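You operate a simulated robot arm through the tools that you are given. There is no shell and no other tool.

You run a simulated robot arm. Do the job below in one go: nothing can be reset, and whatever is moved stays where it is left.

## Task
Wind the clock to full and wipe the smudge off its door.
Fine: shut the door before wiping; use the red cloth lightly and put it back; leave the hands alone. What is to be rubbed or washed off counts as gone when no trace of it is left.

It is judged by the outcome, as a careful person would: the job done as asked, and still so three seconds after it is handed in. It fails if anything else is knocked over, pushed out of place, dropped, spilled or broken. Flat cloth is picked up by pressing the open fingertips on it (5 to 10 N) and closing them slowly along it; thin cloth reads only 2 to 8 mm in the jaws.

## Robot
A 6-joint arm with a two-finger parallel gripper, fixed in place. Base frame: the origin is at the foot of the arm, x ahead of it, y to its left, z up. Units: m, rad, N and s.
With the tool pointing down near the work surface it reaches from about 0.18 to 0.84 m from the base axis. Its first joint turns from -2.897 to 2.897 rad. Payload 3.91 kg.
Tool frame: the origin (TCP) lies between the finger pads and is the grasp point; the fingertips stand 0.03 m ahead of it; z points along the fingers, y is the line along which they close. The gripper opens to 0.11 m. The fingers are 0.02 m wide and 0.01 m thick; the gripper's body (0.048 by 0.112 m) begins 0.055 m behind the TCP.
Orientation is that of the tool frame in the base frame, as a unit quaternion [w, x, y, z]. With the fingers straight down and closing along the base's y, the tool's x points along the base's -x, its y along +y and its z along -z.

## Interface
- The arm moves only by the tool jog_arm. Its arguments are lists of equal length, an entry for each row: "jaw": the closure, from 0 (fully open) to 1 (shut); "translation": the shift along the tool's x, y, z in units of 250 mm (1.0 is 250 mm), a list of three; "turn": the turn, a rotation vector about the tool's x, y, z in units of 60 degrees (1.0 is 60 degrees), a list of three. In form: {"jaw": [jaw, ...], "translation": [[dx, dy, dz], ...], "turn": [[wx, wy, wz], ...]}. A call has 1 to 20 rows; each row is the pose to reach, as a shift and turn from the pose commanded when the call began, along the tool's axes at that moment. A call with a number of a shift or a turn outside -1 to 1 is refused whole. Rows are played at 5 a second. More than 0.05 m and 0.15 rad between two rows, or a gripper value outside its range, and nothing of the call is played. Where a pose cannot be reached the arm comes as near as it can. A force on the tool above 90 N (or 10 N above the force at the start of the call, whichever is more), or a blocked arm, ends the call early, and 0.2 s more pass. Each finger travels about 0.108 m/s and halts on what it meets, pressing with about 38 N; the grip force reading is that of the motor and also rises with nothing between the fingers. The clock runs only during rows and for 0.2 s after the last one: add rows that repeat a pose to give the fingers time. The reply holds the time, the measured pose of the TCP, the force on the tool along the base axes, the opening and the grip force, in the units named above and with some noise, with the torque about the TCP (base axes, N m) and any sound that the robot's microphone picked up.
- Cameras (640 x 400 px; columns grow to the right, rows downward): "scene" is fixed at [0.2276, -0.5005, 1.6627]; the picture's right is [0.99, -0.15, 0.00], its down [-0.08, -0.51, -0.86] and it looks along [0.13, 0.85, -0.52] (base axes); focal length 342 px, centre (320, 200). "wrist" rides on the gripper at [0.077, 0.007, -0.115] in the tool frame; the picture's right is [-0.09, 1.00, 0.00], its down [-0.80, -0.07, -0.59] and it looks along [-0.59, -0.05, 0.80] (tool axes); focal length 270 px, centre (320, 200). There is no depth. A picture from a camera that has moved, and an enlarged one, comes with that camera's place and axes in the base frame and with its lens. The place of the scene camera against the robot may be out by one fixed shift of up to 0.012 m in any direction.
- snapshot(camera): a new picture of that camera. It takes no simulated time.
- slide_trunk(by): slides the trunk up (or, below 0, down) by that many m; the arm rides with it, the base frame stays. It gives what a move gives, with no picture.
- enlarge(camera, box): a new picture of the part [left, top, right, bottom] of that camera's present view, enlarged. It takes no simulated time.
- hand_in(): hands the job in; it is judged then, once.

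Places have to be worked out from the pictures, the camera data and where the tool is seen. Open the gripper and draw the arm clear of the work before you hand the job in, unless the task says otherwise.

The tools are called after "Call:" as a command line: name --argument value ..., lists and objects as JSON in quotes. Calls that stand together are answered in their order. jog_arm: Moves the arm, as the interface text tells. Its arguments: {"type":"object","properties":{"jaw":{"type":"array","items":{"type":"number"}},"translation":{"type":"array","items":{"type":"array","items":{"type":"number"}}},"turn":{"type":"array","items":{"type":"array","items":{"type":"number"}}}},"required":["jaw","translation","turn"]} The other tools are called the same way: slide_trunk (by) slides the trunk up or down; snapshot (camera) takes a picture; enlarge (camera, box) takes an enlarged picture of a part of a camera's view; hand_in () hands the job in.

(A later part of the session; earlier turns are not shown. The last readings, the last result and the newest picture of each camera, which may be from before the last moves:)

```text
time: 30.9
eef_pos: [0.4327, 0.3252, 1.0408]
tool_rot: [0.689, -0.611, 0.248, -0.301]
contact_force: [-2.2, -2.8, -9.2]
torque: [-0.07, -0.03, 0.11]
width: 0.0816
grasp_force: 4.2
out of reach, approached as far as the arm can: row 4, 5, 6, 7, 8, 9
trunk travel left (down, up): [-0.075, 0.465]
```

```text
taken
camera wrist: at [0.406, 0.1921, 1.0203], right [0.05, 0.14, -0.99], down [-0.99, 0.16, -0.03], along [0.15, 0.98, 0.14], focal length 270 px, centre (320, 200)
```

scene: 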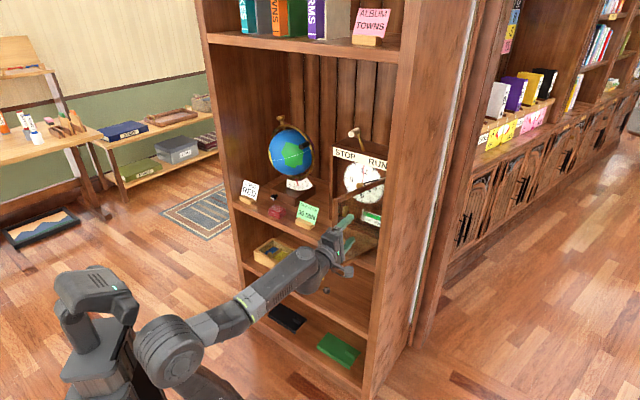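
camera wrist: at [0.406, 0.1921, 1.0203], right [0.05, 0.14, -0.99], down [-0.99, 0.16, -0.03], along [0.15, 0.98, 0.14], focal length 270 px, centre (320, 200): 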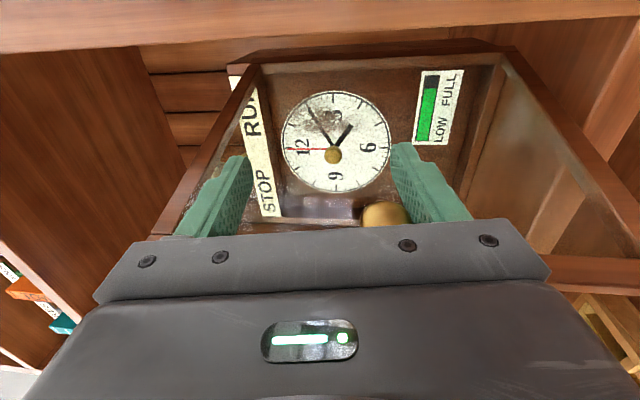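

The arm could not climb in this posture and the lower finger touched the knob lightly from below. I drop away from the knob and go back to the pose to the right of it that was reachable, so the trunk can do the lifting instead.

Call:
jog_arm --jaw '[0.3, 0.3, 0.3, 0.3, 0.3, 0.3]' --translation '[[-0.002, 0.06, -0.008], [-0.003, 0.119, -0.016], [0.03, 0.16, -0.05], [0.06, 0.19, -0.09], [0.095, 0.201, -0.13], [0.124, 0.201, -0.162]]' --turn '[[0, 0, 0], [-0.02, 0, 0], [-0.04, 0, 0], [-0.06, 0, 0], [-0.08, 0, 0], [-0.08, 0, 0]]'

Call:
snapshot --camera "wrist"

Call:
enlarge --camera "scene" --box '[310, 160, 410, 290]'

```text
time: 32.3
eef_pos: [0.4326, 0.2765, 0.9818]
tool_rot: [0.664, -0.638, 0.261, -0.289]
contact_force: [0.6, -1.0, 0.2]
torque: [-0.01, 0.0, -0.01]
width: 0.0769
grasp_force: 0.1
trunk travel left (down, up): [-0.075, 0.465]
```

```text
taken
camera wrist: at [0.405, 0.1424, 0.9712], right [-0.01, 0.08, -1.0], down [-0.99, 0.16, 0.02], along [0.16, 0.98, 0.08], focal length 270 px, centre (320, 200)
```

wrist: 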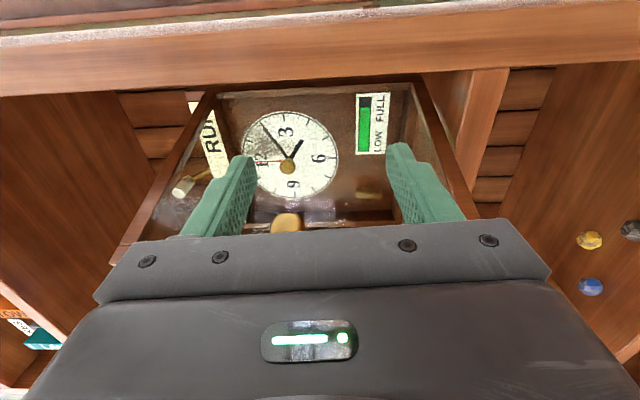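

```text
3.08 times, centred on (360, 225) of scene
camera zoom: at [0.2276, -0.5005, 1.6627], right [0.99, -0.15, 0.0], down [-0.08, -0.51, -0.86], along [0.13, 0.85, -0.52], focal length 1054 px, centre (197, 123)
```

zoom: 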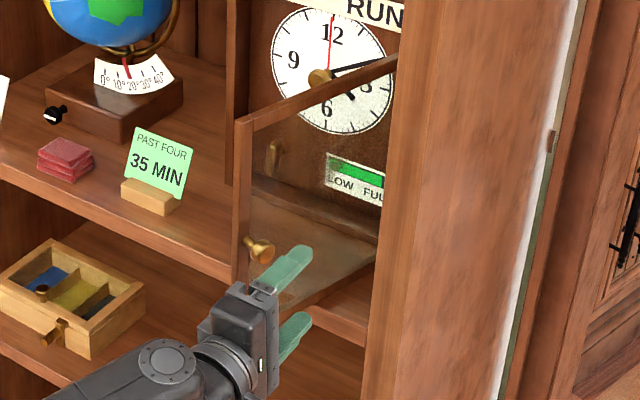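

The fingers now stand about 2 cm to the right of the knob, clear of it. I raise the trunk 0.24 m so the gripper lifts straight above the door's top edge (z≈1.14).

Call:
slide_trunk --by 0.24

Call:
snapshot --camera "wrist"

Call:
snapshot --camera "scene"

```text
time: 34.8
eef_pos: [0.4313, 0.2774, 1.223]
tool_rot: [0.664, -0.638, 0.26, -0.291]
contact_force: [-0.2, 0.2, 0.4]
torque: [0.0, -0.03, 0.01]
width: 0.077
grasp_force: 0.2
trunk travel left (down, up): [-0.315, 0.225]
```

```text
taken
camera wrist: at [0.4045, 0.1423, 1.2121], right [-0.01, 0.08, -1.0], down [-0.99, 0.16, 0.02], along [0.16, 0.98, 0.08], focal length 270 px, centre (320, 200)
```

wrist: 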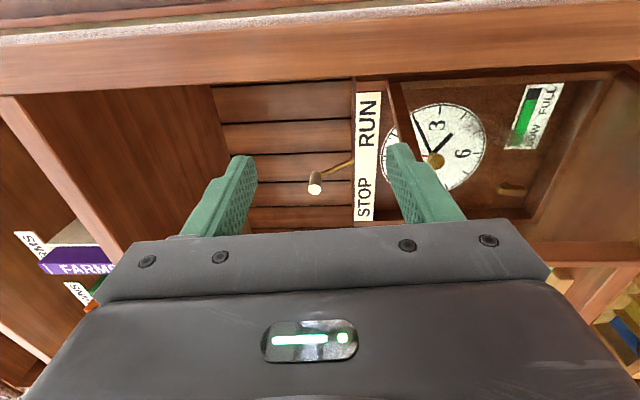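

```text
taken
```

scene: 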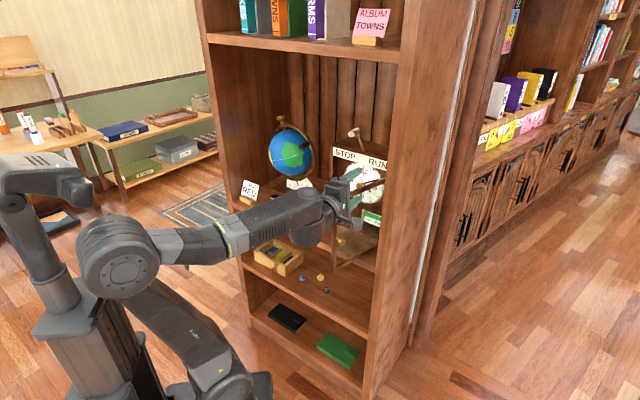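

The gripper is above the door with the view clear. I move left over the door top to in front of the clock's left side, still outside the bookcase.

Call:
jog_arm --jaw '[0.3, 0.3, 0.3, 0.3, 0.3, 0.3]' --translation '[[-0.14, 0, 0], [-0.28, 0, 0], [-0.42, 0, 0], [-0.56, 0, 0], [-0.7, 0, 0], [-0.8, 0, 0]]' --turn '[[-0.01, 0, 0], [-0.02, 0, 0], [-0.03, 0, 0], [-0.04, 0, 0], [-0.045, 0, 0], [-0.045, 0, 0]]'

```text
time: 36.2
eef_pos: [0.2918, 0.4205, 1.2268]
tool_rot: [-0.647, 0.656, -0.267, 0.283]
contact_force: [-0.4, 0.1, -0.6]
torque: [-0.03, 0.0, 0.01]
width: 0.0775
grasp_force: 0.1
out of reach, approached as far as the arm can: row 5, 6
trunk travel left (down, up): [-0.315, 0.225]
```

Now at lateral −0.09 in front of the clock, high and clear. I roll back counter-clockwise by 60 degrees toward camera-up.

Call:
jog_arm --jaw '[0.3, 0.3, 0.3, 0.3, 0.3, 0.3, 0.3, 0.3]' --translation '[[0, 0, 0], [0, 0, 0], [0, 0, 0], [0, 0, 0], [0, 0, 0], [0, 0, 0], [0, 0, 0], [0, 0, 0]]' --turn '[[0, 0, -0.125], [0, 0, -0.25], [0, 0, -0.375], [0, 0, -0.5], [0, 0, -0.625], [0, 0, -0.75], [0, 0, -0.875], [0, 0, -1.0]]'

```text
time: 38.0
eef_pos: [0.2944, 0.4188, 1.227]
tool_rot: [-0.42, 0.699, 0.097, 0.57]
contact_force: [-0.5, -0.1, 0.3]
torque: [0.03, 0.04, -0.01]
width: 0.0772
grasp_force: 0.1
trunk travel left (down, up): [-0.315, 0.225]
```

Roll is at about −28 degrees; I finish the roll to camera-up.

Call:
jog_arm --jaw '[0.3, 0.4, 0.5, 0.55, 0.55]' --translation '[[0, 0, 0], [0, 0, 0], [0, 0, 0], [0, 0, 0], [0, 0, 0]]' --turn '[[0, 0, -0.1], [0, 0, -0.2], [0, 0, -0.3], [0, 0, -0.4], [0, 0, -0.475]]'

Call:
snapshot --camera "wrist"

Call:
snapshot --camera "scene"

```text
time: 39.2
eef_pos: [0.2938, 0.4183, 1.228]
tool_rot: [-0.267, 0.654, 0.266, 0.656]
contact_force: [0.3, -0.4, 0.1]
torque: [0.0, -0.04, 0.02]
width: 0.0494
grasp_force: 0.0
trunk travel left (down, up): [-0.315, 0.225]
```

```text
taken
camera wrist: at [0.2165, 0.3338, 1.3032], right [0.69, -0.71, -0.09], down [-0.47, -0.36, -0.8], along [0.54, 0.6, -0.59], focal length 270 px, centre (320, 200)
```

wrist: 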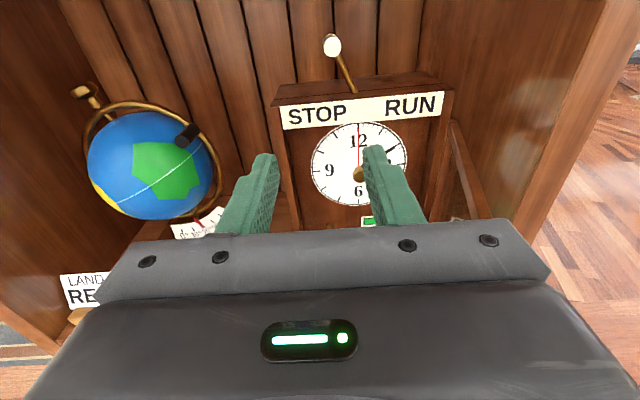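

```text
taken
```

scene: 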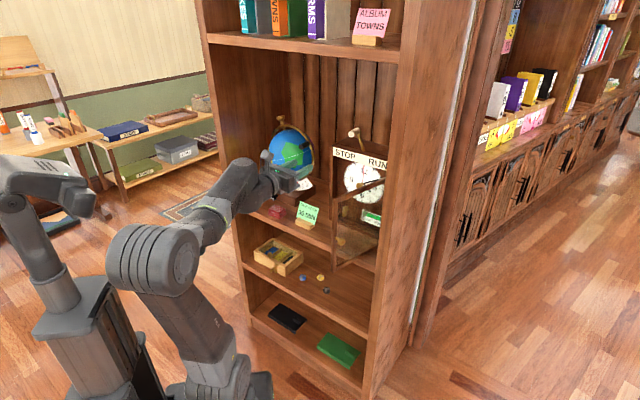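

Camera-up is reached with the jaw at 49 mm. I lower the trunk 0.24 m, bringing the gripper to z≈0.99 in front of the open clock.

Call:
slide_trunk --by -0.24

Call:
snapshot --camera "wrist"

```text
time: 41.7
eef_pos: [0.2937, 0.4193, 0.986]
tool_rot: [-0.267, 0.654, 0.264, 0.657]
contact_force: [-0.2, -0.4, 0.0]
torque: [-0.01, 0.01, -0.01]
width: 0.0495
grasp_force: 0.1
trunk travel left (down, up): [-0.075, 0.465]
```

```text
taken
camera wrist: at [0.2166, 0.3337, 1.0633], right [0.69, -0.71, -0.09], down [-0.47, -0.36, -0.8], along [0.54, 0.6, -0.59], focal length 270 px, centre (320, 200)
```

wrist: 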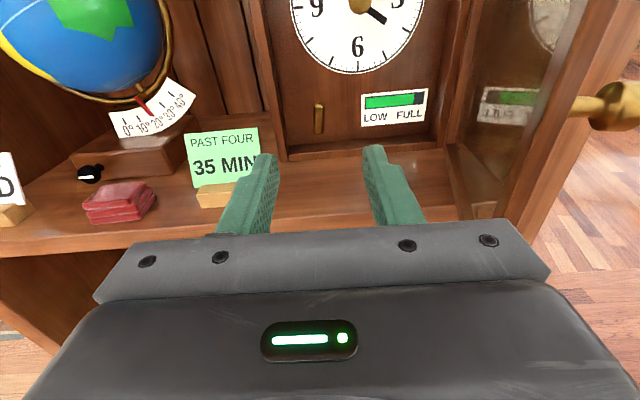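

The clock interior is open ahead and the key is in line. I enlarge the key and gauge for a precise fix.

Call:
enlarge --camera "wrist" --box '[270, 80, 370, 160]'

Call:
enlarge --camera "wrist" --box '[340, 80, 440, 140]'

Call:
enlarge --camera "scene" --box '[320, 150, 400, 240]'

```text
5.00 times, centred on (320, 120) of wrist
camera zoom: at [0.2166, 0.3337, 1.0633], right [0.69, -0.71, -0.09], down [-0.47, -0.36, -0.8], along [0.54, 0.6, -0.59], focal length 1351 px, centre (320, 600)
```

zoom: 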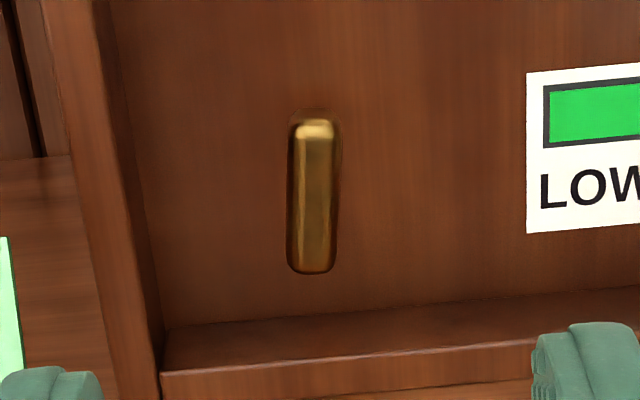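

```text
6.40 times, centred on (390, 110) of wrist
camera zoom: at [0.2166, 0.3337, 1.0633], right [0.69, -0.71, -0.09], down [-0.47, -0.36, -0.8], along [0.54, 0.6, -0.59], focal length 1730 px, centre (-128, 776)
```

zoom: 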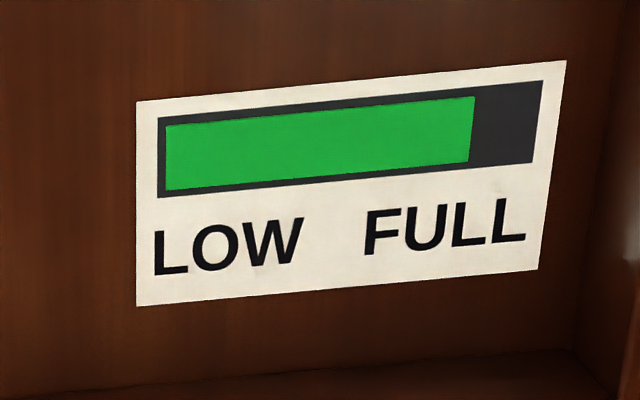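

```text
4.44 times, centred on (360, 195) of scene
camera zoom: at [0.2276, -0.5005, 1.6627], right [0.99, -0.15, 0.0], down [-0.08, -0.51, -0.86], along [0.13, 0.85, -0.52], focal length 1522 px, centre (142, 222)
```

zoom: 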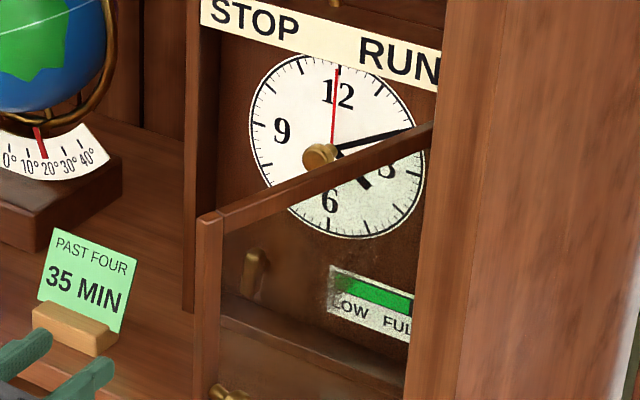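

The key centre works out at lateral −0.0915, z=0.921, bar upright. I lower to that height and advance until the tips are just inside the case (TCP n≈0.74), jaw 5 cm open around it.

Call:
jog_arm --jaw '[0.55, 0.55, 0.55, 0.55, 0.55, 0.55, 0.55, 0.55]' --translation '[[-0.07, -0.004, 0.08], [-0.14, -0.008, 0.2], [-0.2, -0.012, 0.34], [-0.24, -0.016, 0.48], [-0.26, -0.02, 0.62], [-0.26, -0.022, 0.75], [-0.26, -0.024, 0.86], [-0.26, -0.026, 0.944]]' --turn '[[0.003, 0, 0], [0.006, 0, 0], [0.009, 0, 0], [0.012, 0, 0], [0.015, 0, 0], [0.015, 0, 0], [0.015, 0, 0], [0.015, 0, 0]]'

Call:
snapshot --camera "wrist"

Call:
enlarge --camera "scene" --box '[250, 150, 400, 260]'

```text
time: 43.5
eef_pos: [0.4586, 0.5891, 0.9226]
tool_rot: [-0.272, 0.652, 0.27, 0.654]
contact_force: [0.6, 0.2, 0.7]
torque: [0.01, 0.0, 0.02]
width: 0.0493
grasp_force: 0.1
trunk travel left (down, up): [-0.075, 0.465]
```

```text
taken
camera wrist: at [0.3823, 0.5021, 0.9986], right [0.71, -0.7, -0.09], down [-0.47, -0.37, -0.8], along [0.53, 0.61, -0.59], focal length 270 px, centre (320, 200)
```

wrist: 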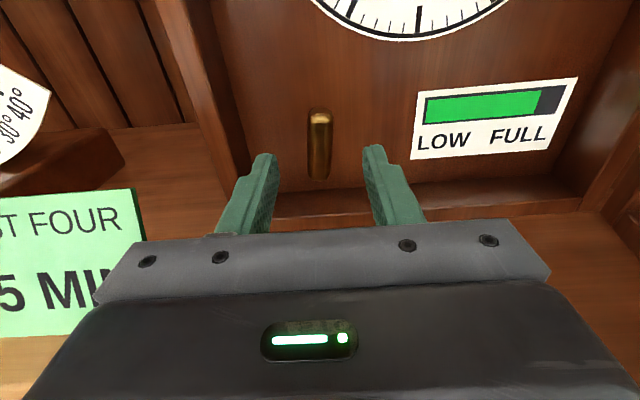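

```text
3.64 times, centred on (325, 205) of scene
camera zoom: at [0.2276, -0.5005, 1.6627], right [0.99, -0.15, 0.0], down [-0.08, -0.51, -0.86], along [0.13, 0.85, -0.52], focal length 1245 px, centre (302, 182)
```

zoom: 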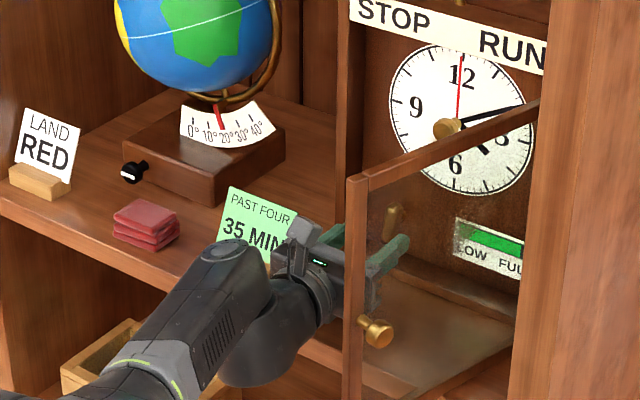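

The key sits centred between the fingers, about 5 cm ahead of the grasp point. I creep forward 3.4 cm so the tips pass beside the bar, watching the force.

Call:
jog_arm --jaw '[0.55, 0.55, 0.55, 0.55, 0.55]' --translation '[[0, 0, 0.03], [0, 0, 0.06], [0, 0, 0.09], [0, 0, 0.115], [0, 0, 0.135]]' --turn '[[0, 0, 0], [0, 0, 0], [0, 0, 0], [0, 0, 0], [0, 0, 0]]'

Call:
enlarge --camera "wrist" --box '[220, 60, 420, 240]'

Call:
enlarge --camera "scene" --box '[310, 170, 390, 240]'

```text
time: 44.7
eef_pos: [0.4824, 0.6118, 0.9231]
tool_rot: [-0.273, 0.652, 0.27, 0.654]
contact_force: [-0.2, -0.4, 0.1]
torque: [0.01, 0.0, 0.03]
width: 0.0493
grasp_force: 0.1
trunk travel left (down, up): [-0.075, 0.465]
```

```text
2.22 times, centred on (320, 150) of wrist
camera zoom: at [0.4066, 0.5261, 0.9997], right [0.71, -0.7, -0.09], down [-0.47, -0.37, -0.8], along [0.53, 0.61, -0.59], focal length 601 px, centre (320, 311)
```

zoom: 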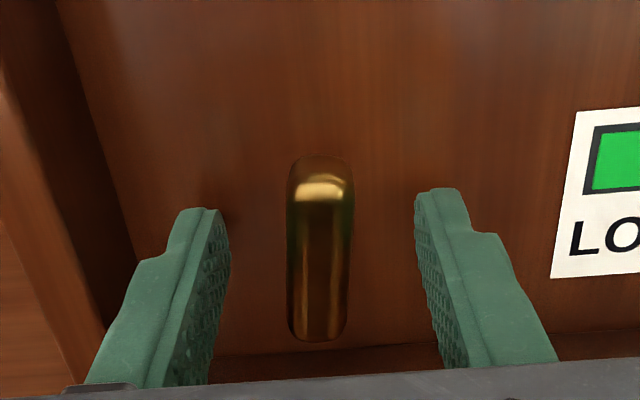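

```text
5.71 times, centred on (350, 205) of scene
camera zoom: at [0.2276, -0.5005, 1.6627], right [0.99, -0.15, 0.0], down [-0.08, -0.51, -0.86], along [0.13, 0.85, -0.52], focal length 1957 px, centre (149, 171)
```

zoom: 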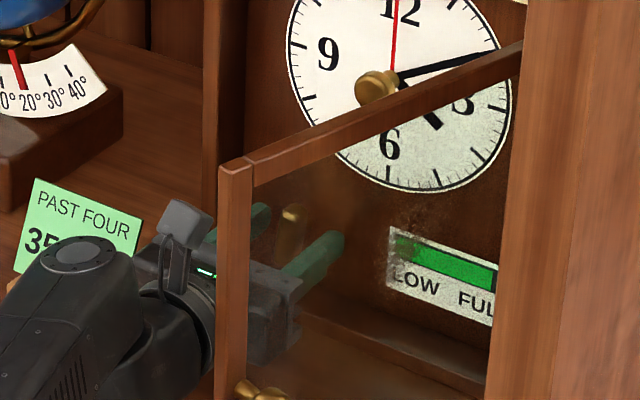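

No contact yet, and the tips are about 1.5 cm past the front of the bar. I close the jaw onto the key.

Call:
jog_arm --jaw '[0.65, 0.75, 0.85, 0.9, 0.95, 0.95]' --translation '[[0, 0, 0], [0, 0, 0], [0, 0, 0], [0, 0, 0], [0, 0, 0], [0, 0, 0]]' --turn '[[0, 0, 0], [0, 0, 0], [0, 0, 0], [0, 0, 0], [0, 0, 0], [0, 0, 0]]'

Call:
enlarge --camera "wrist" --box '[220, 60, 420, 240]'

```text
time: 46.1
eef_pos: [0.4823, 0.6118, 0.9239]
tool_rot: [-0.272, 0.652, 0.269, 0.655]
contact_force: [-1.9, 2.7, 2.2]
torque: [-0.07, 0.03, -0.12]
width: 0.0157
grasp_force: 44.9
trunk travel left (down, up): [-0.075, 0.465]
```

```text
2.22 times, centred on (320, 150) of wrist
camera zoom: at [0.4061, 0.5262, 0.9999], right [0.71, -0.7, -0.09], down [-0.47, -0.37, -0.8], along [0.53, 0.61, -0.59], focal length 601 px, centre (320, 311)
```

zoom: 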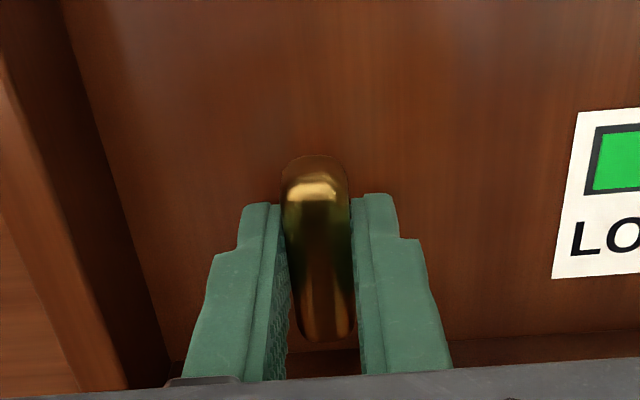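

The key is gripped (15.7 mm) and nearly coaxial with the tool. I turn it clockwise by 20 degrees as a trial and then check the torque and the gauge.

Call:
jog_arm --jaw '[0.95, 0.95, 0.95, 0.95, 0.95]' --translation '[[-0.003, 0, 0], [-0.006, 0, 0], [-0.006, 0, 0], [-0.006, 0, 0], [-0.006, 0, 0]]' --turn '[[0, 0, 0.08], [0, 0, 0.16], [0, 0, 0.24], [0, 0, 0.333], [0, 0, 0.333]]'

Call:
snapshot --camera "wrist"

Call:
enlarge --camera "scene" --box '[310, 170, 390, 240]'

```text
time: 47.3
eef_pos: [0.4817, 0.6133, 0.9237]
tool_rot: [-0.383, 0.688, 0.152, 0.597]
contact_force: [7.9, 13.6, 15.6]
torque: [0.89, -0.87, -0.68]
width: 0.016
grasp_force: 45.0
trunk travel left (down, up): [-0.075, 0.465]
```

```text
taken
camera wrist: at [0.4246, 0.5076, 0.9924], right [0.64, -0.64, -0.43], down [-0.66, -0.18, -0.73], along [0.39, 0.75, -0.53], focal length 270 px, centre (320, 200)
```

wrist: 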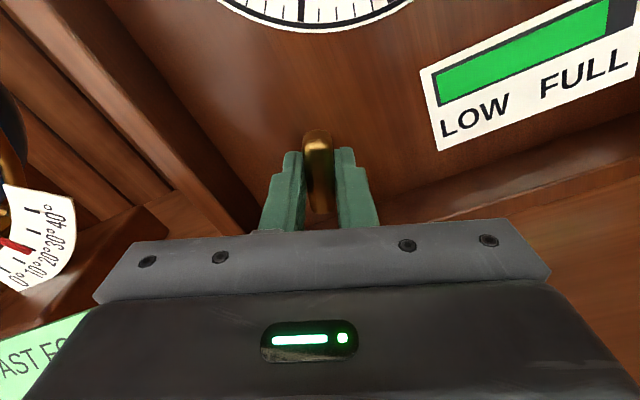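

```text
5.71 times, centred on (350, 205) of scene
camera zoom: at [0.2276, -0.5005, 1.6627], right [0.99, -0.15, 0.0], down [-0.08, -0.51, -0.86], along [0.13, 0.85, -0.52], focal length 1957 px, centre (149, 171)
```

zoom: 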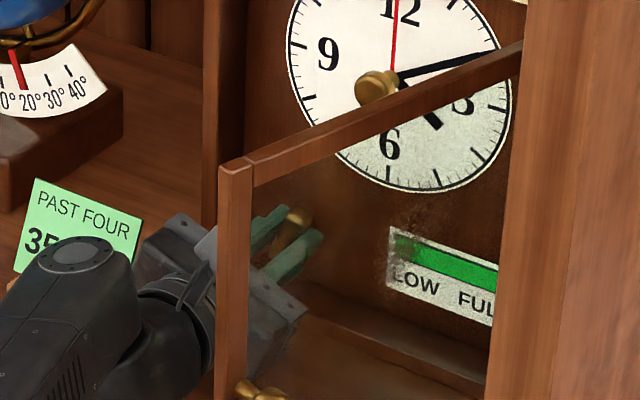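

The key turned with the jaw and the winding torque is small. I check the gauge closely.

Call:
enlarge --camera "wrist" --box '[400, 0, 640, 160]'

Call:
enlarge --camera "wrist" --box '[240, 100, 400, 240]'

```text
2.50 times, centred on (520, 80) of wrist
camera zoom: at [0.4246, 0.5076, 0.9924], right [0.64, -0.64, -0.43], down [-0.66, -0.18, -0.73], along [0.39, 0.75, -0.53], focal length 676 px, centre (-180, 500)
```

zoom: 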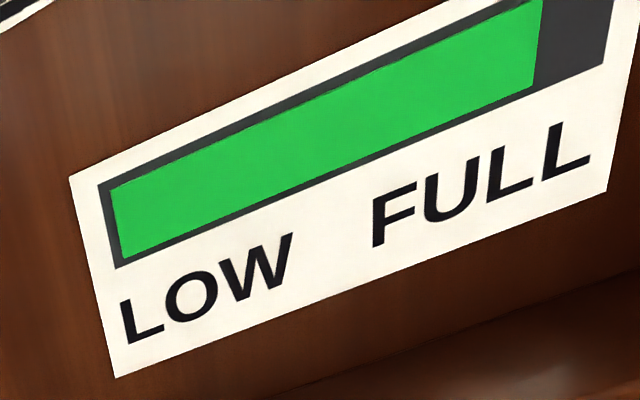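

```text
2.86 times, centred on (320, 170) of wrist
camera zoom: at [0.4246, 0.5076, 0.9924], right [0.64, -0.64, -0.43], down [-0.66, -0.18, -0.73], along [0.39, 0.75, -0.53], focal length 772 px, centre (320, 286)
```

zoom: 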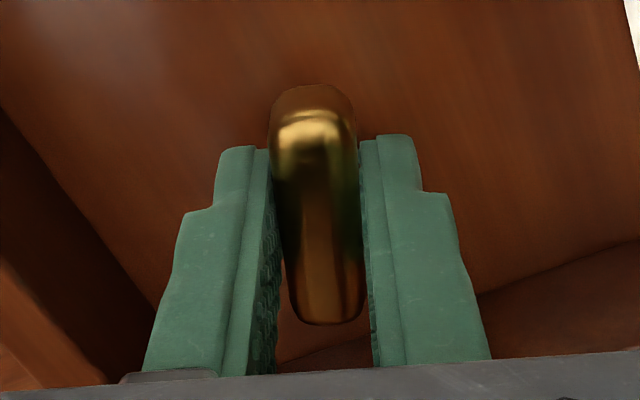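

The gauge crept up from about 0.84 to 0.865, so clockwise is the winding direction. I continue clockwise by another 35 degrees, easing 2 mm up to centre on the key axis.

Call:
jog_arm --jaw '[0.95, 0.95, 0.95, 0.95, 0.95, 0.95, 0.95]' --translation '[[0.008, -0.003, 0], [0.008, -0.003, 0], [0.008, -0.003, 0], [0.008, -0.003, 0], [0.008, -0.003, 0], [0.008, -0.003, 0], [0.008, -0.003, 0]]' --turn '[[0, 0, 0.06], [0, 0, 0.16], [0, 0, 0.26], [0, 0, 0.36], [0, 0, 0.46], [0, 0, 0.58], [0, 0, 0.58]]'

Call:
snapshot --camera "wrist"

Call:
enlarge --camera "wrist" --box '[400, 0, 640, 160]'

```text
time: 48.9
eef_pos: [0.4821, 0.612, 0.9231]
tool_rot: [-0.543, 0.703, -0.061, 0.455]
contact_force: [2.8, -0.1, 0.5]
torque: [0.27, -0.26, -1.14]
width: 0.0158
grasp_force: 45.5
trunk travel left (down, up): [-0.075, 0.465]
```

```text
taken
camera wrist: at [0.4492, 0.4834, 0.9612], right [0.35, -0.35, -0.87], down [-0.91, 0.07, -0.4], along [0.2, 0.93, -0.29], focal length 270 px, centre (320, 200)
```

wrist: 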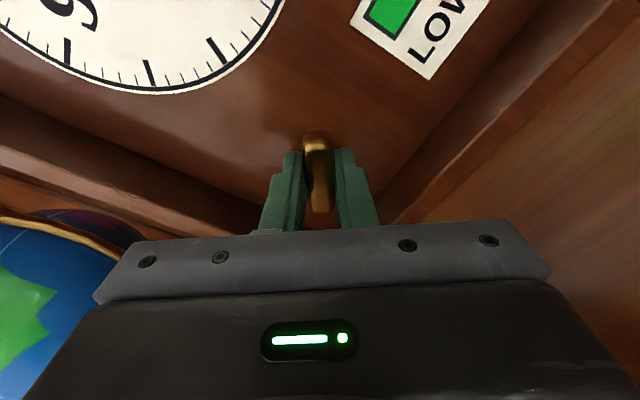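

```text
2.50 times, centred on (520, 80) of wrist
camera zoom: at [0.4492, 0.4834, 0.9612], right [0.35, -0.35, -0.87], down [-0.91, 0.07, -0.4], along [0.2, 0.93, -0.29], focal length 676 px, centre (-180, 500)
```

zoom: 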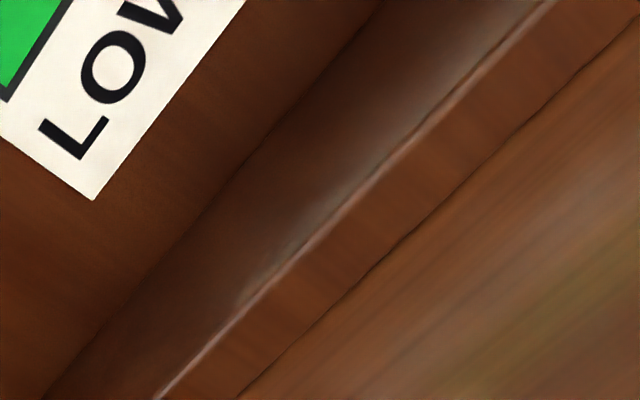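

Forces stay near zero and the key keeps turning freely with the jaw (now about 55 degrees round). I continue to 90 degrees.

Call:
jog_arm --jaw '[0.95, 0.95, 0.95, 0.95, 0.95, 0.95]' --translation '[[0, 0, 0], [0, 0, 0], [0, 0, 0], [0, 0, 0], [0, 0, 0], [0, 0, 0]]' --turn '[[0, 0, 0.12], [0, 0, 0.24], [0, 0, 0.36], [0, 0, 0.48], [0, 0, 0.58], [0, 0, 0.58]]'

Call:
snapshot --camera "wrist"

Call:
enlarge --camera "scene" --box '[310, 150, 390, 240]'

```text
time: 49.9
eef_pos: [0.484, 0.6119, 0.9221]
tool_rot: [-0.629, 0.676, -0.239, 0.302]
contact_force: [-29.5, -44.8, -12.0]
torque: [0.2, -0.25, 1.0]
width: 0.0163
grasp_force: 45.0
out of reach, approached as far as the arm can: row 4, 5
trunk travel left (down, up): [-0.075, 0.465]
stopped in row 5: the force on the tool passed its limit at 109 N (the readings are from after the stop); the commanded pose is now the measured one
```

```text
taken
camera wrist: at [0.4571, 0.4771, 0.9272], right [0.0, -0.03, -1.0], down [-0.99, 0.15, 0.0], along [0.15, 0.99, -0.03], focal length 270 px, centre (320, 200)
```

wrist: 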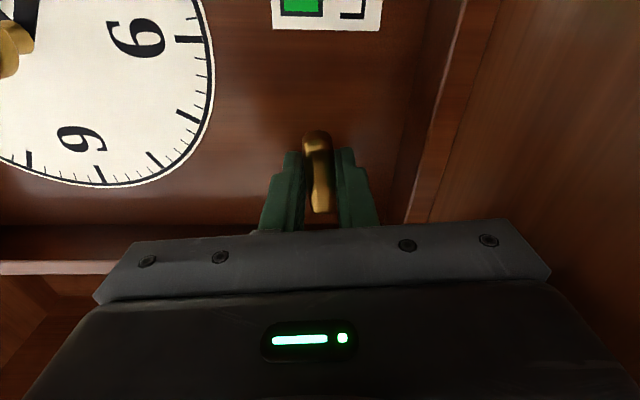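

```text
4.44 times, centred on (350, 195) of scene
camera zoom: at [0.2276, -0.5005, 1.6627], right [0.99, -0.15, 0.0], down [-0.08, -0.51, -0.86], along [0.13, 0.85, -0.52], focal length 1522 px, centre (187, 222)
```

zoom: 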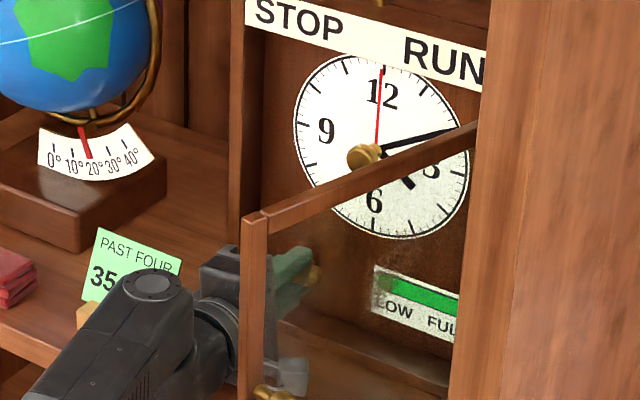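

The wrist limit came at about 84 degrees of turn and pushed the tips toward the panel, stopping on force. I ease back 2 mm, open the jaw and withdraw from the key.

Call:
jog_arm --jaw '[0.95, 0.8, 0.65, 0.6, 0.6, 0.6, 0.6]' --translation '[[0, 0, -0.008], [0, 0, -0.012], [0, 0, -0.016], [0, 0, -0.05], [0, 0, -0.1], [0, 0, -0.16], [0, 0, -0.22]]' --turn '[[0, 0, 0], [0, 0, 0], [0, 0, 0], [0, 0, 0], [0, 0, 0], [0, 0, 0], [0, 0, 0]]'

Call:
snapshot --camera "wrist"

```text
time: 51.5
eef_pos: [0.4488, 0.5815, 0.9364]
tool_rot: [-0.627, 0.678, -0.238, 0.301]
contact_force: [-0.3, 0.8, -0.4]
torque: [0.01, -0.01, -0.01]
width: 0.0441
grasp_force: 0.0
out of reach, approached as far as the arm can: row 5, 6, 7
trunk travel left (down, up): [-0.075, 0.465]
```

```text
taken
camera wrist: at [0.4224, 0.4459, 0.9416], right [-0.01, -0.04, -1.0], down [-0.99, 0.15, 0.0], along [0.15, 0.99, -0.04], focal length 270 px, centre (320, 200)
```

wrist: 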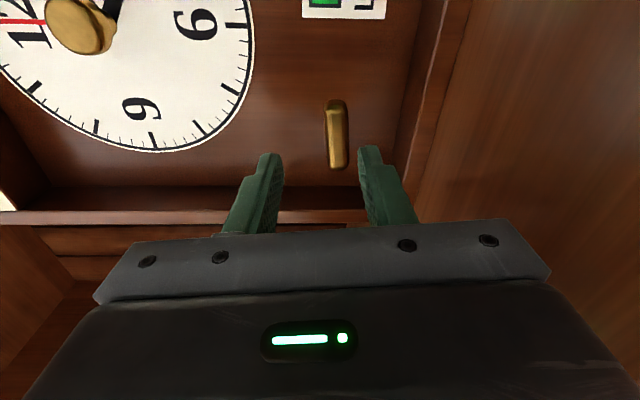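

The key has been turned to nearly horizontal and is released. I roll back 60 degrees in place just outside the case.

Call:
jog_arm --jaw '[0.6, 0.55, 0.5, 0.45, 0.45, 0.45, 0.45, 0.45]' --translation '[[0, 0, -0.02], [0, 0, -0.04], [0, 0, -0.04], [0, 0, -0.04], [0, 0, -0.04], [0, 0, -0.04], [0, 0, -0.04], [0, 0, -0.04]]' --turn '[[0, 0, -0.125], [0, 0, -0.25], [0, 0, -0.375], [0, 0, -0.5], [0, 0, -0.625], [0, 0, -0.75], [0, 0, -0.875], [0, 0, -1.0]]'

Call:
snapshot --camera "wrist"

```text
time: 53.3
eef_pos: [0.4438, 0.5751, 0.936]
tool_rot: [-0.395, 0.704, 0.132, 0.576]
contact_force: [-0.1, 0.3, 0.5]
torque: [-0.01, -0.02, 0.0]
width: 0.0605
grasp_force: 0.1
trunk travel left (down, up): [-0.075, 0.465]
```

```text
taken
camera wrist: at [0.3889, 0.4683, 1.0065], right [0.61, -0.63, -0.48], down [-0.71, -0.16, -0.69], along [0.36, 0.76, -0.54], focal length 270 px, centre (320, 200)
```

wrist: 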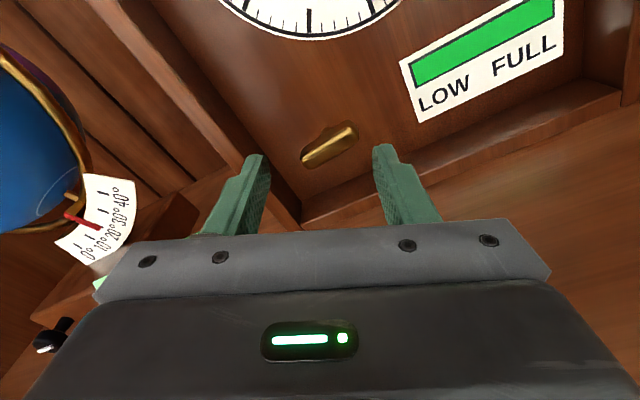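

The gauge is visible again; I enlarge it to see how far it went, along with the key.

Call:
enlarge --camera "wrist" --box '[390, 0, 590, 130]'

Call:
enlarge --camera "wrist" --box '[270, 90, 400, 190]'

```text
3.08 times, centred on (490, 65) of wrist
camera zoom: at [0.3889, 0.4683, 1.0065], right [0.61, -0.63, -0.48], down [-0.71, -0.16, -0.69], along [0.36, 0.76, -0.54], focal length 832 px, centre (-203, 615)
```

zoom: 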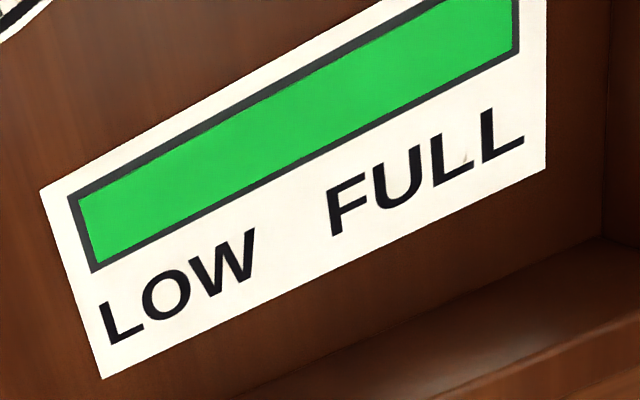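

```text
4.00 times, centred on (335, 140) of wrist
camera zoom: at [0.3889, 0.4683, 1.0065], right [0.61, -0.63, -0.48], down [-0.71, -0.16, -0.69], along [0.36, 0.76, -0.54], focal length 1081 px, centre (260, 440)
```

zoom: 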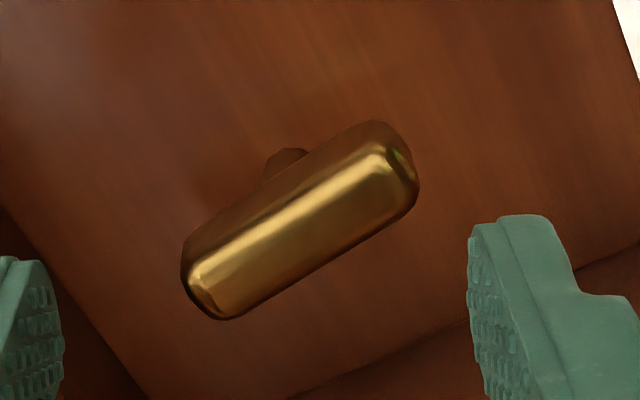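

The gauge now looks filled to its right border. I roll to camera-up and draw back a little for a straight look at the gauge and at the open door.

Call:
jog_arm --jaw '[0.45, 0.45, 0.45, 0.45, 0.45, 0.45]' --translation '[[0, 0, -0.08], [0, 0, -0.18], [0, 0, -0.3], [0, 0, -0.42], [0, 0, -0.54], [0, 0, -0.66]]' --turn '[[0, 0, -0.1], [0, 0, -0.2], [0, 0, -0.3], [0, 0, -0.4], [0, 0, -0.46], [0, 0, -0.46]]'

Call:
snapshot --camera "wrist"

Call:
enlarge --camera "wrist" --box '[340, 50, 440, 130]'

```text
time: 54.7
eef_pos: [0.3248, 0.456, 0.9402]
tool_rot: [-0.245, 0.652, 0.296, 0.654]
contact_force: [0.2, 0.2, -0.2]
torque: [0.0, -0.01, 0.02]
width: 0.0604
grasp_force: 0.0
trunk travel left (down, up): [-0.075, 0.465]
```

```text
taken
camera wrist: at [0.247, 0.3754, 1.0196], right [0.71, -0.71, -0.02], down [-0.45, -0.42, -0.79], along [0.55, 0.57, -0.61], focal length 270 px, centre (320, 200)
```

wrist: 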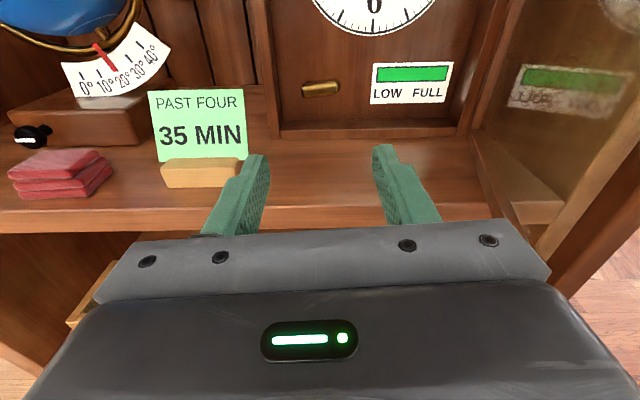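

```text
5.00 times, centred on (390, 90) of wrist
camera zoom: at [0.247, 0.3754, 1.0196], right [0.71, -0.71, -0.02], down [-0.45, -0.42, -0.79], along [0.55, 0.57, -0.61], focal length 1351 px, centre (-30, 750)
```

zoom: 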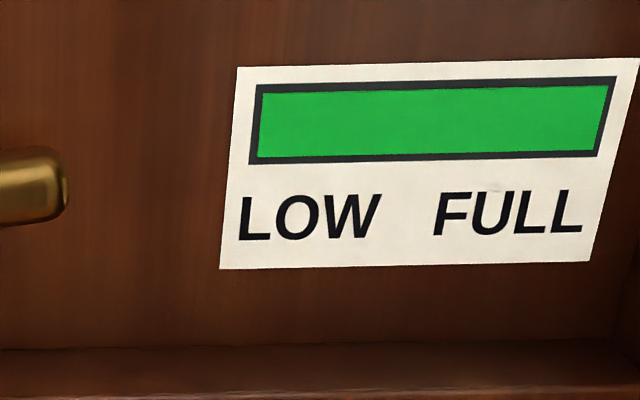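

The gauge is full from border to border. Next I locate the open door's edge to close it.

Call:
enlarge --camera "scene" --box '[300, 150, 400, 280]'

Call:
enlarge --camera "wrist" --box '[440, 0, 640, 280]'

```text
3.08 times, centred on (350, 215) of scene
camera zoom: at [0.2276, -0.5005, 1.6627], right [0.99, -0.15, 0.0], down [-0.08, -0.51, -0.86], along [0.13, 0.85, -0.52], focal length 1054 px, centre (228, 154)
```

zoom: 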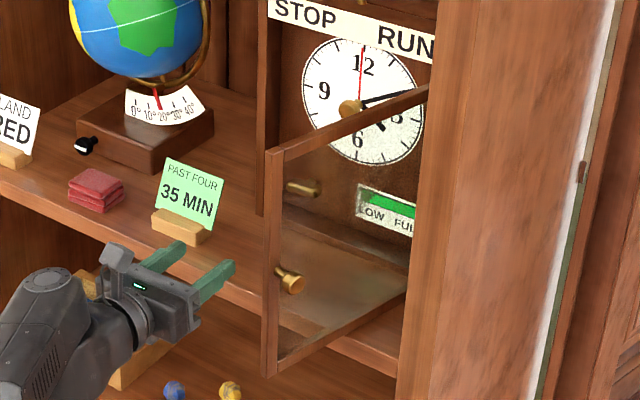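

```text
1.43 times, centred on (540, 140) of wrist
camera zoom: at [0.247, 0.3754, 1.0196], right [0.71, -0.71, -0.02], down [-0.45, -0.42, -0.79], along [0.55, 0.57, -0.61], focal length 386 px, centre (6, 286)
```

zoom: 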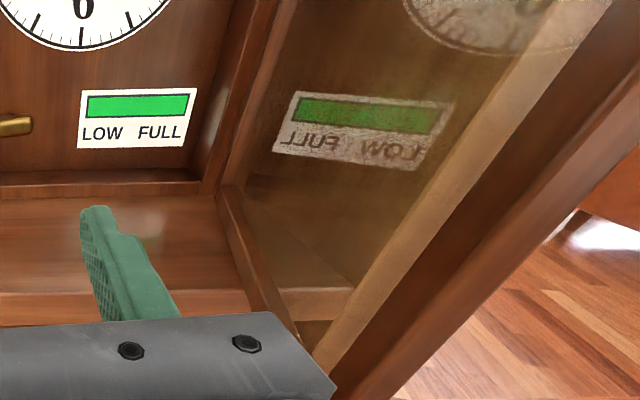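

The full-gauge check is done; the door edge stands near lateral 0.02, n≈0.53, at about 68 degrees open. I draw back a little with the jaw fully open and level the tool, then lift with the trunk to pass over the door's top corner.

Call:
jog_arm --jaw '[0.3, 0.15, 0, 0]' --translation '[[0, 0, -0.04], [0, 0, -0.08], [0, 0, -0.12], [0, 0, -0.128]]' --turn '[[0, 0.008, 0.02], [0, 0.016, 0.04], [0, 0.024, 0.065], [0, 0.024, 0.065]]'

Call:
slide_trunk --by 0.25

Call:
snapshot --camera "wrist"

```text
time: 55.7
eef_pos: [0.3036, 0.4339, 0.9399]
tool_rot: [-0.272, 0.654, 0.27, 0.653]
contact_force: [-0.5, 1.0, 0.1]
torque: [-0.02, 0.02, 0.01]
width: 0.1098
grasp_force: 0.1
trunk travel left (down, up): [-0.075, 0.465]
```

```text
time: 58.3
eef_pos: [0.3033, 0.4349, 1.1912]
tool_rot: [-0.271, 0.654, 0.27, 0.653]
contact_force: [-0.3, -0.2, 0.8]
torque: [0.02, 0.0, -0.03]
width: 0.11
grasp_force: 0.1
trunk travel left (down, up): [-0.325, 0.215]
```

```text
taken
camera wrist: at [0.2269, 0.3488, 1.2677], right [0.7, -0.7, -0.09], down [-0.47, -0.37, -0.8], along [0.53, 0.61, -0.59], focal length 270 px, centre (320, 200)
```

wrist: 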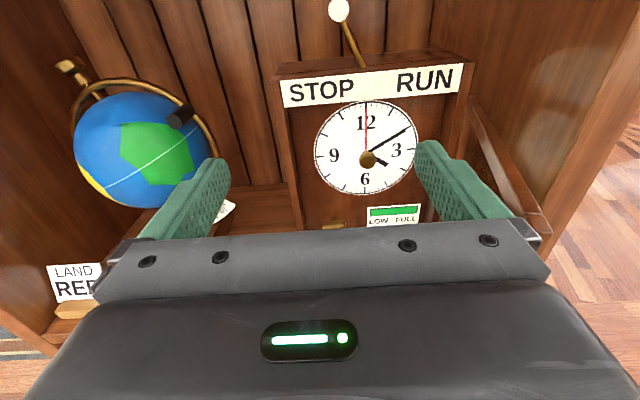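

From here the door's top rail runs from the hinge near (lateral 0.113, n≈0.79) to an edge near lateral 0.03–0.05, n≈0.52. I move right above it so that the open fingers straddle the edge, left finger inside and right finger outside.

Call:
jog_arm --jaw '[0, 0, 0, 0, 0]' --translation '[[0, 0.11, 0], [0, 0.22, 0], [0, 0.33, 0], [0, 0.44, 0], [0, 0.552, 0]]' --turn '[[0, 0, 0], [0, 0, 0], [0, 0, 0], [0, 0, 0], [0, 0, 0]]'

Call:
snapshot --camera "wrist"

Call:
enlarge --camera "scene" --box '[290, 130, 410, 280]'

```text
time: 59.5
eef_pos: [0.3991, 0.3376, 1.1906]
tool_rot: [-0.272, 0.653, 0.271, 0.653]
contact_force: [0.3, 0.1, -0.4]
torque: [0.02, -0.02, 0.01]
width: 0.1101
grasp_force: 0.1
trunk travel left (down, up): [-0.325, 0.215]
```

```text
taken
camera wrist: at [0.3234, 0.2517, 1.2684], right [0.7, -0.7, -0.09], down [-0.47, -0.37, -0.8], along [0.53, 0.61, -0.59], focal length 270 px, centre (320, 200)
```

wrist: 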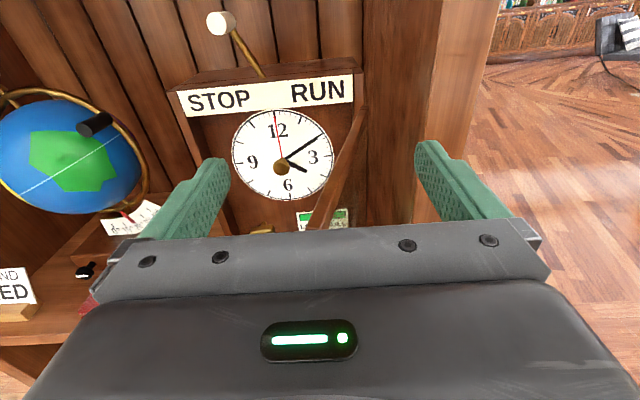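

```text
2.67 times, centred on (350, 205) of scene
camera zoom: at [0.2276, -0.5005, 1.6627], right [0.99, -0.15, 0.0], down [-0.08, -0.51, -0.86], along [0.13, 0.85, -0.52], focal length 913 px, centre (240, 187)
```

zoom: 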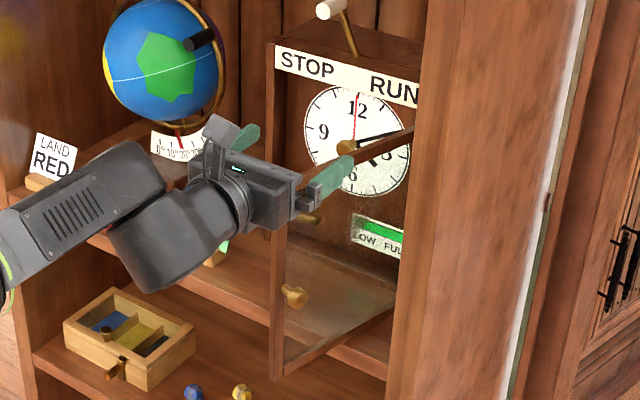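

The door's top rail runs between the two open fingers. I lower the trunk by 0.10 m so the fingers straddle the door edge at z≈1.09, above the knob.

Call:
slide_trunk --by -0.1

Call:
snapshot --camera "wrist"

```text
time: 60.8
eef_pos: [0.3992, 0.3383, 1.0916]
tool_rot: [-0.27, 0.654, 0.27, 0.653]
contact_force: [0.6, 0.9, 0.5]
torque: [0.0, -0.02, -0.03]
width: 0.1101
grasp_force: 0.0
trunk travel left (down, up): [-0.225, 0.315]
```

```text
taken
camera wrist: at [0.3232, 0.252, 1.1684], right [0.7, -0.7, -0.09], down [-0.47, -0.37, -0.8], along [0.53, 0.61, -0.59], focal length 270 px, centre (320, 200)
```

wrist: 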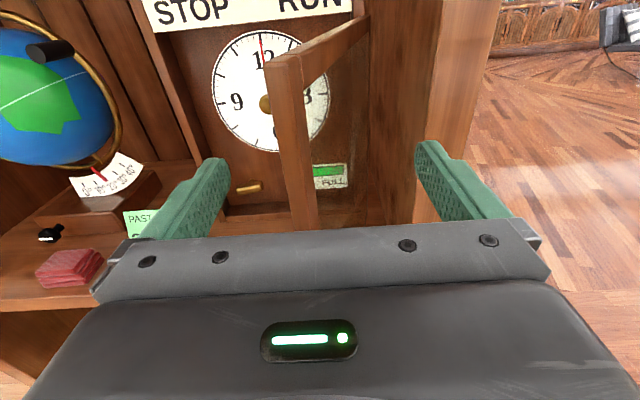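

The door edge is now between the fingers, right finger about 5 cm to its outside. I sweep left and forward along the door's arc so the right fingertip pushes the stile toward closed, to about 40 degrees.

Call:
jog_arm --jaw '[0, 0, 0, 0, 0, 0, 0, 0, 0]' --translation '[[0, -0.1, 0], [0, -0.202, -0.005], [0, -0.304, 0.027], [0, -0.354, 0.05], [0, -0.404, 0.077], [0, -0.472, 0.12], [0, -0.536, 0.169], [0, -0.595, 0.224], [0, -0.649, 0.283]]' --turn '[[0, 0, 0], [0, 0, 0], [0, 0, 0], [0, 0, 0], [0, 0, 0], [0, 0, 0], [0, 0, 0], [0, 0, 0], [0, 0, 0]]'

Call:
snapshot --camera "wrist"

Call:
enlarge --camera "scene" --box '[270, 130, 400, 280]'

```text
time: 62.8
eef_pos: [0.336, 0.5036, 1.0926]
tool_rot: [-0.271, 0.654, 0.27, 0.653]
contact_force: [-0.7, -0.9, 0.6]
torque: [-0.01, -0.03, 0.0]
width: 0.1102
grasp_force: 0.0
trunk travel left (down, up): [-0.225, 0.315]
```

```text
taken
camera wrist: at [0.2589, 0.4174, 1.169], right [0.7, -0.7, -0.09], down [-0.47, -0.37, -0.8], along [0.53, 0.61, -0.59], focal length 270 px, centre (320, 200)
```

wrist: 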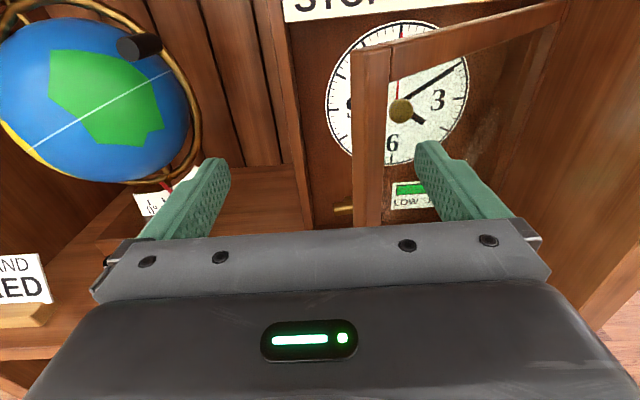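

```text
2.67 times, centred on (335, 205) of scene
camera zoom: at [0.2276, -0.5005, 1.6627], right [0.99, -0.15, 0.0], down [-0.08, -0.51, -0.86], along [0.13, 0.85, -0.52], focal length 913 px, centre (280, 187)
```

zoom: 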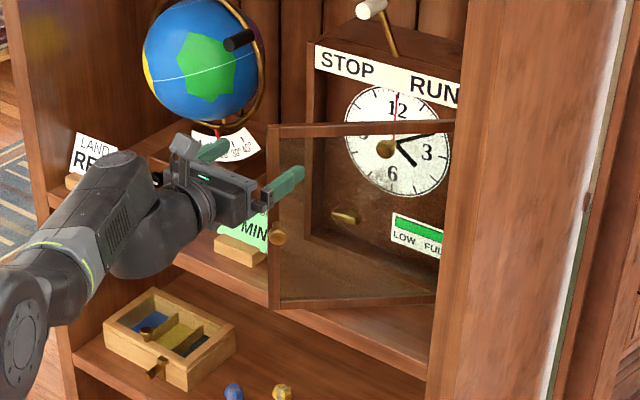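

The door follows smoothly, now near 40 degrees. I continue to about 15 degrees, then back off slightly, close the fingers and centre them in front of the left stile.

Call:
jog_arm --jaw '[0, 0, 0, 0, 0, 0, 0.3, 0.6, 0.9, 1.0, 1.0]' --translation '[[0, -0.052, 0.058], [0, -0.095, 0.125], [0, -0.132, 0.196], [0, -0.162, 0.27], [0, -0.187, 0.347], [0, -0.18, 0.27], [0, -0.14, 0.22], [0, -0.08, 0.22], [0, -0.02, 0.22], [0, 0, 0.22], [0, 0, 0.22]]' --turn '[[0, 0, 0], [0, 0, 0], [0, 0, 0], [0, 0, 0], [0, 0, 0], [0, 0, 0], [0, 0, 0], [0, 0, 0], [0, 0, 0], [0, 0, 0], [0, 0, 0]]'

Call:
snapshot --camera "wrist"

Call:
enlarge --camera "scene" --box '[270, 130, 400, 280]'

```text
time: 65.2
eef_pos: [0.3721, 0.5428, 1.0916]
tool_rot: [-0.271, 0.654, 0.27, 0.653]
contact_force: [-0.7, 0.5, -0.4]
torque: [-0.01, -0.01, 0.0]
width: 0.0004
grasp_force: 37.2
trunk travel left (down, up): [-0.225, 0.315]
```

```text
taken
camera wrist: at [0.297, 0.456, 1.1684], right [0.7, -0.7, -0.09], down [-0.47, -0.37, -0.8], along [0.53, 0.61, -0.59], focal length 270 px, centre (320, 200)
```

wrist: 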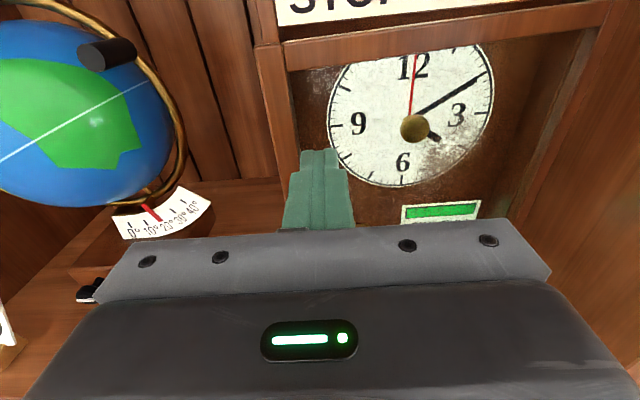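

```text
2.67 times, centred on (335, 205) of scene
camera zoom: at [0.2276, -0.5005, 1.6627], right [0.99, -0.15, 0.0], down [-0.08, -0.51, -0.86], along [0.13, 0.85, -0.52], focal length 913 px, centre (280, 187)
```

zoom: 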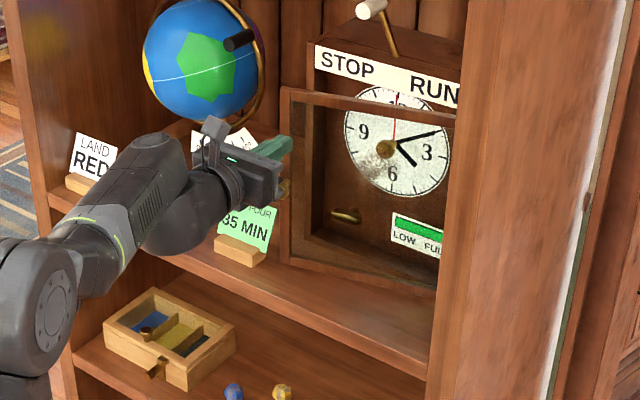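

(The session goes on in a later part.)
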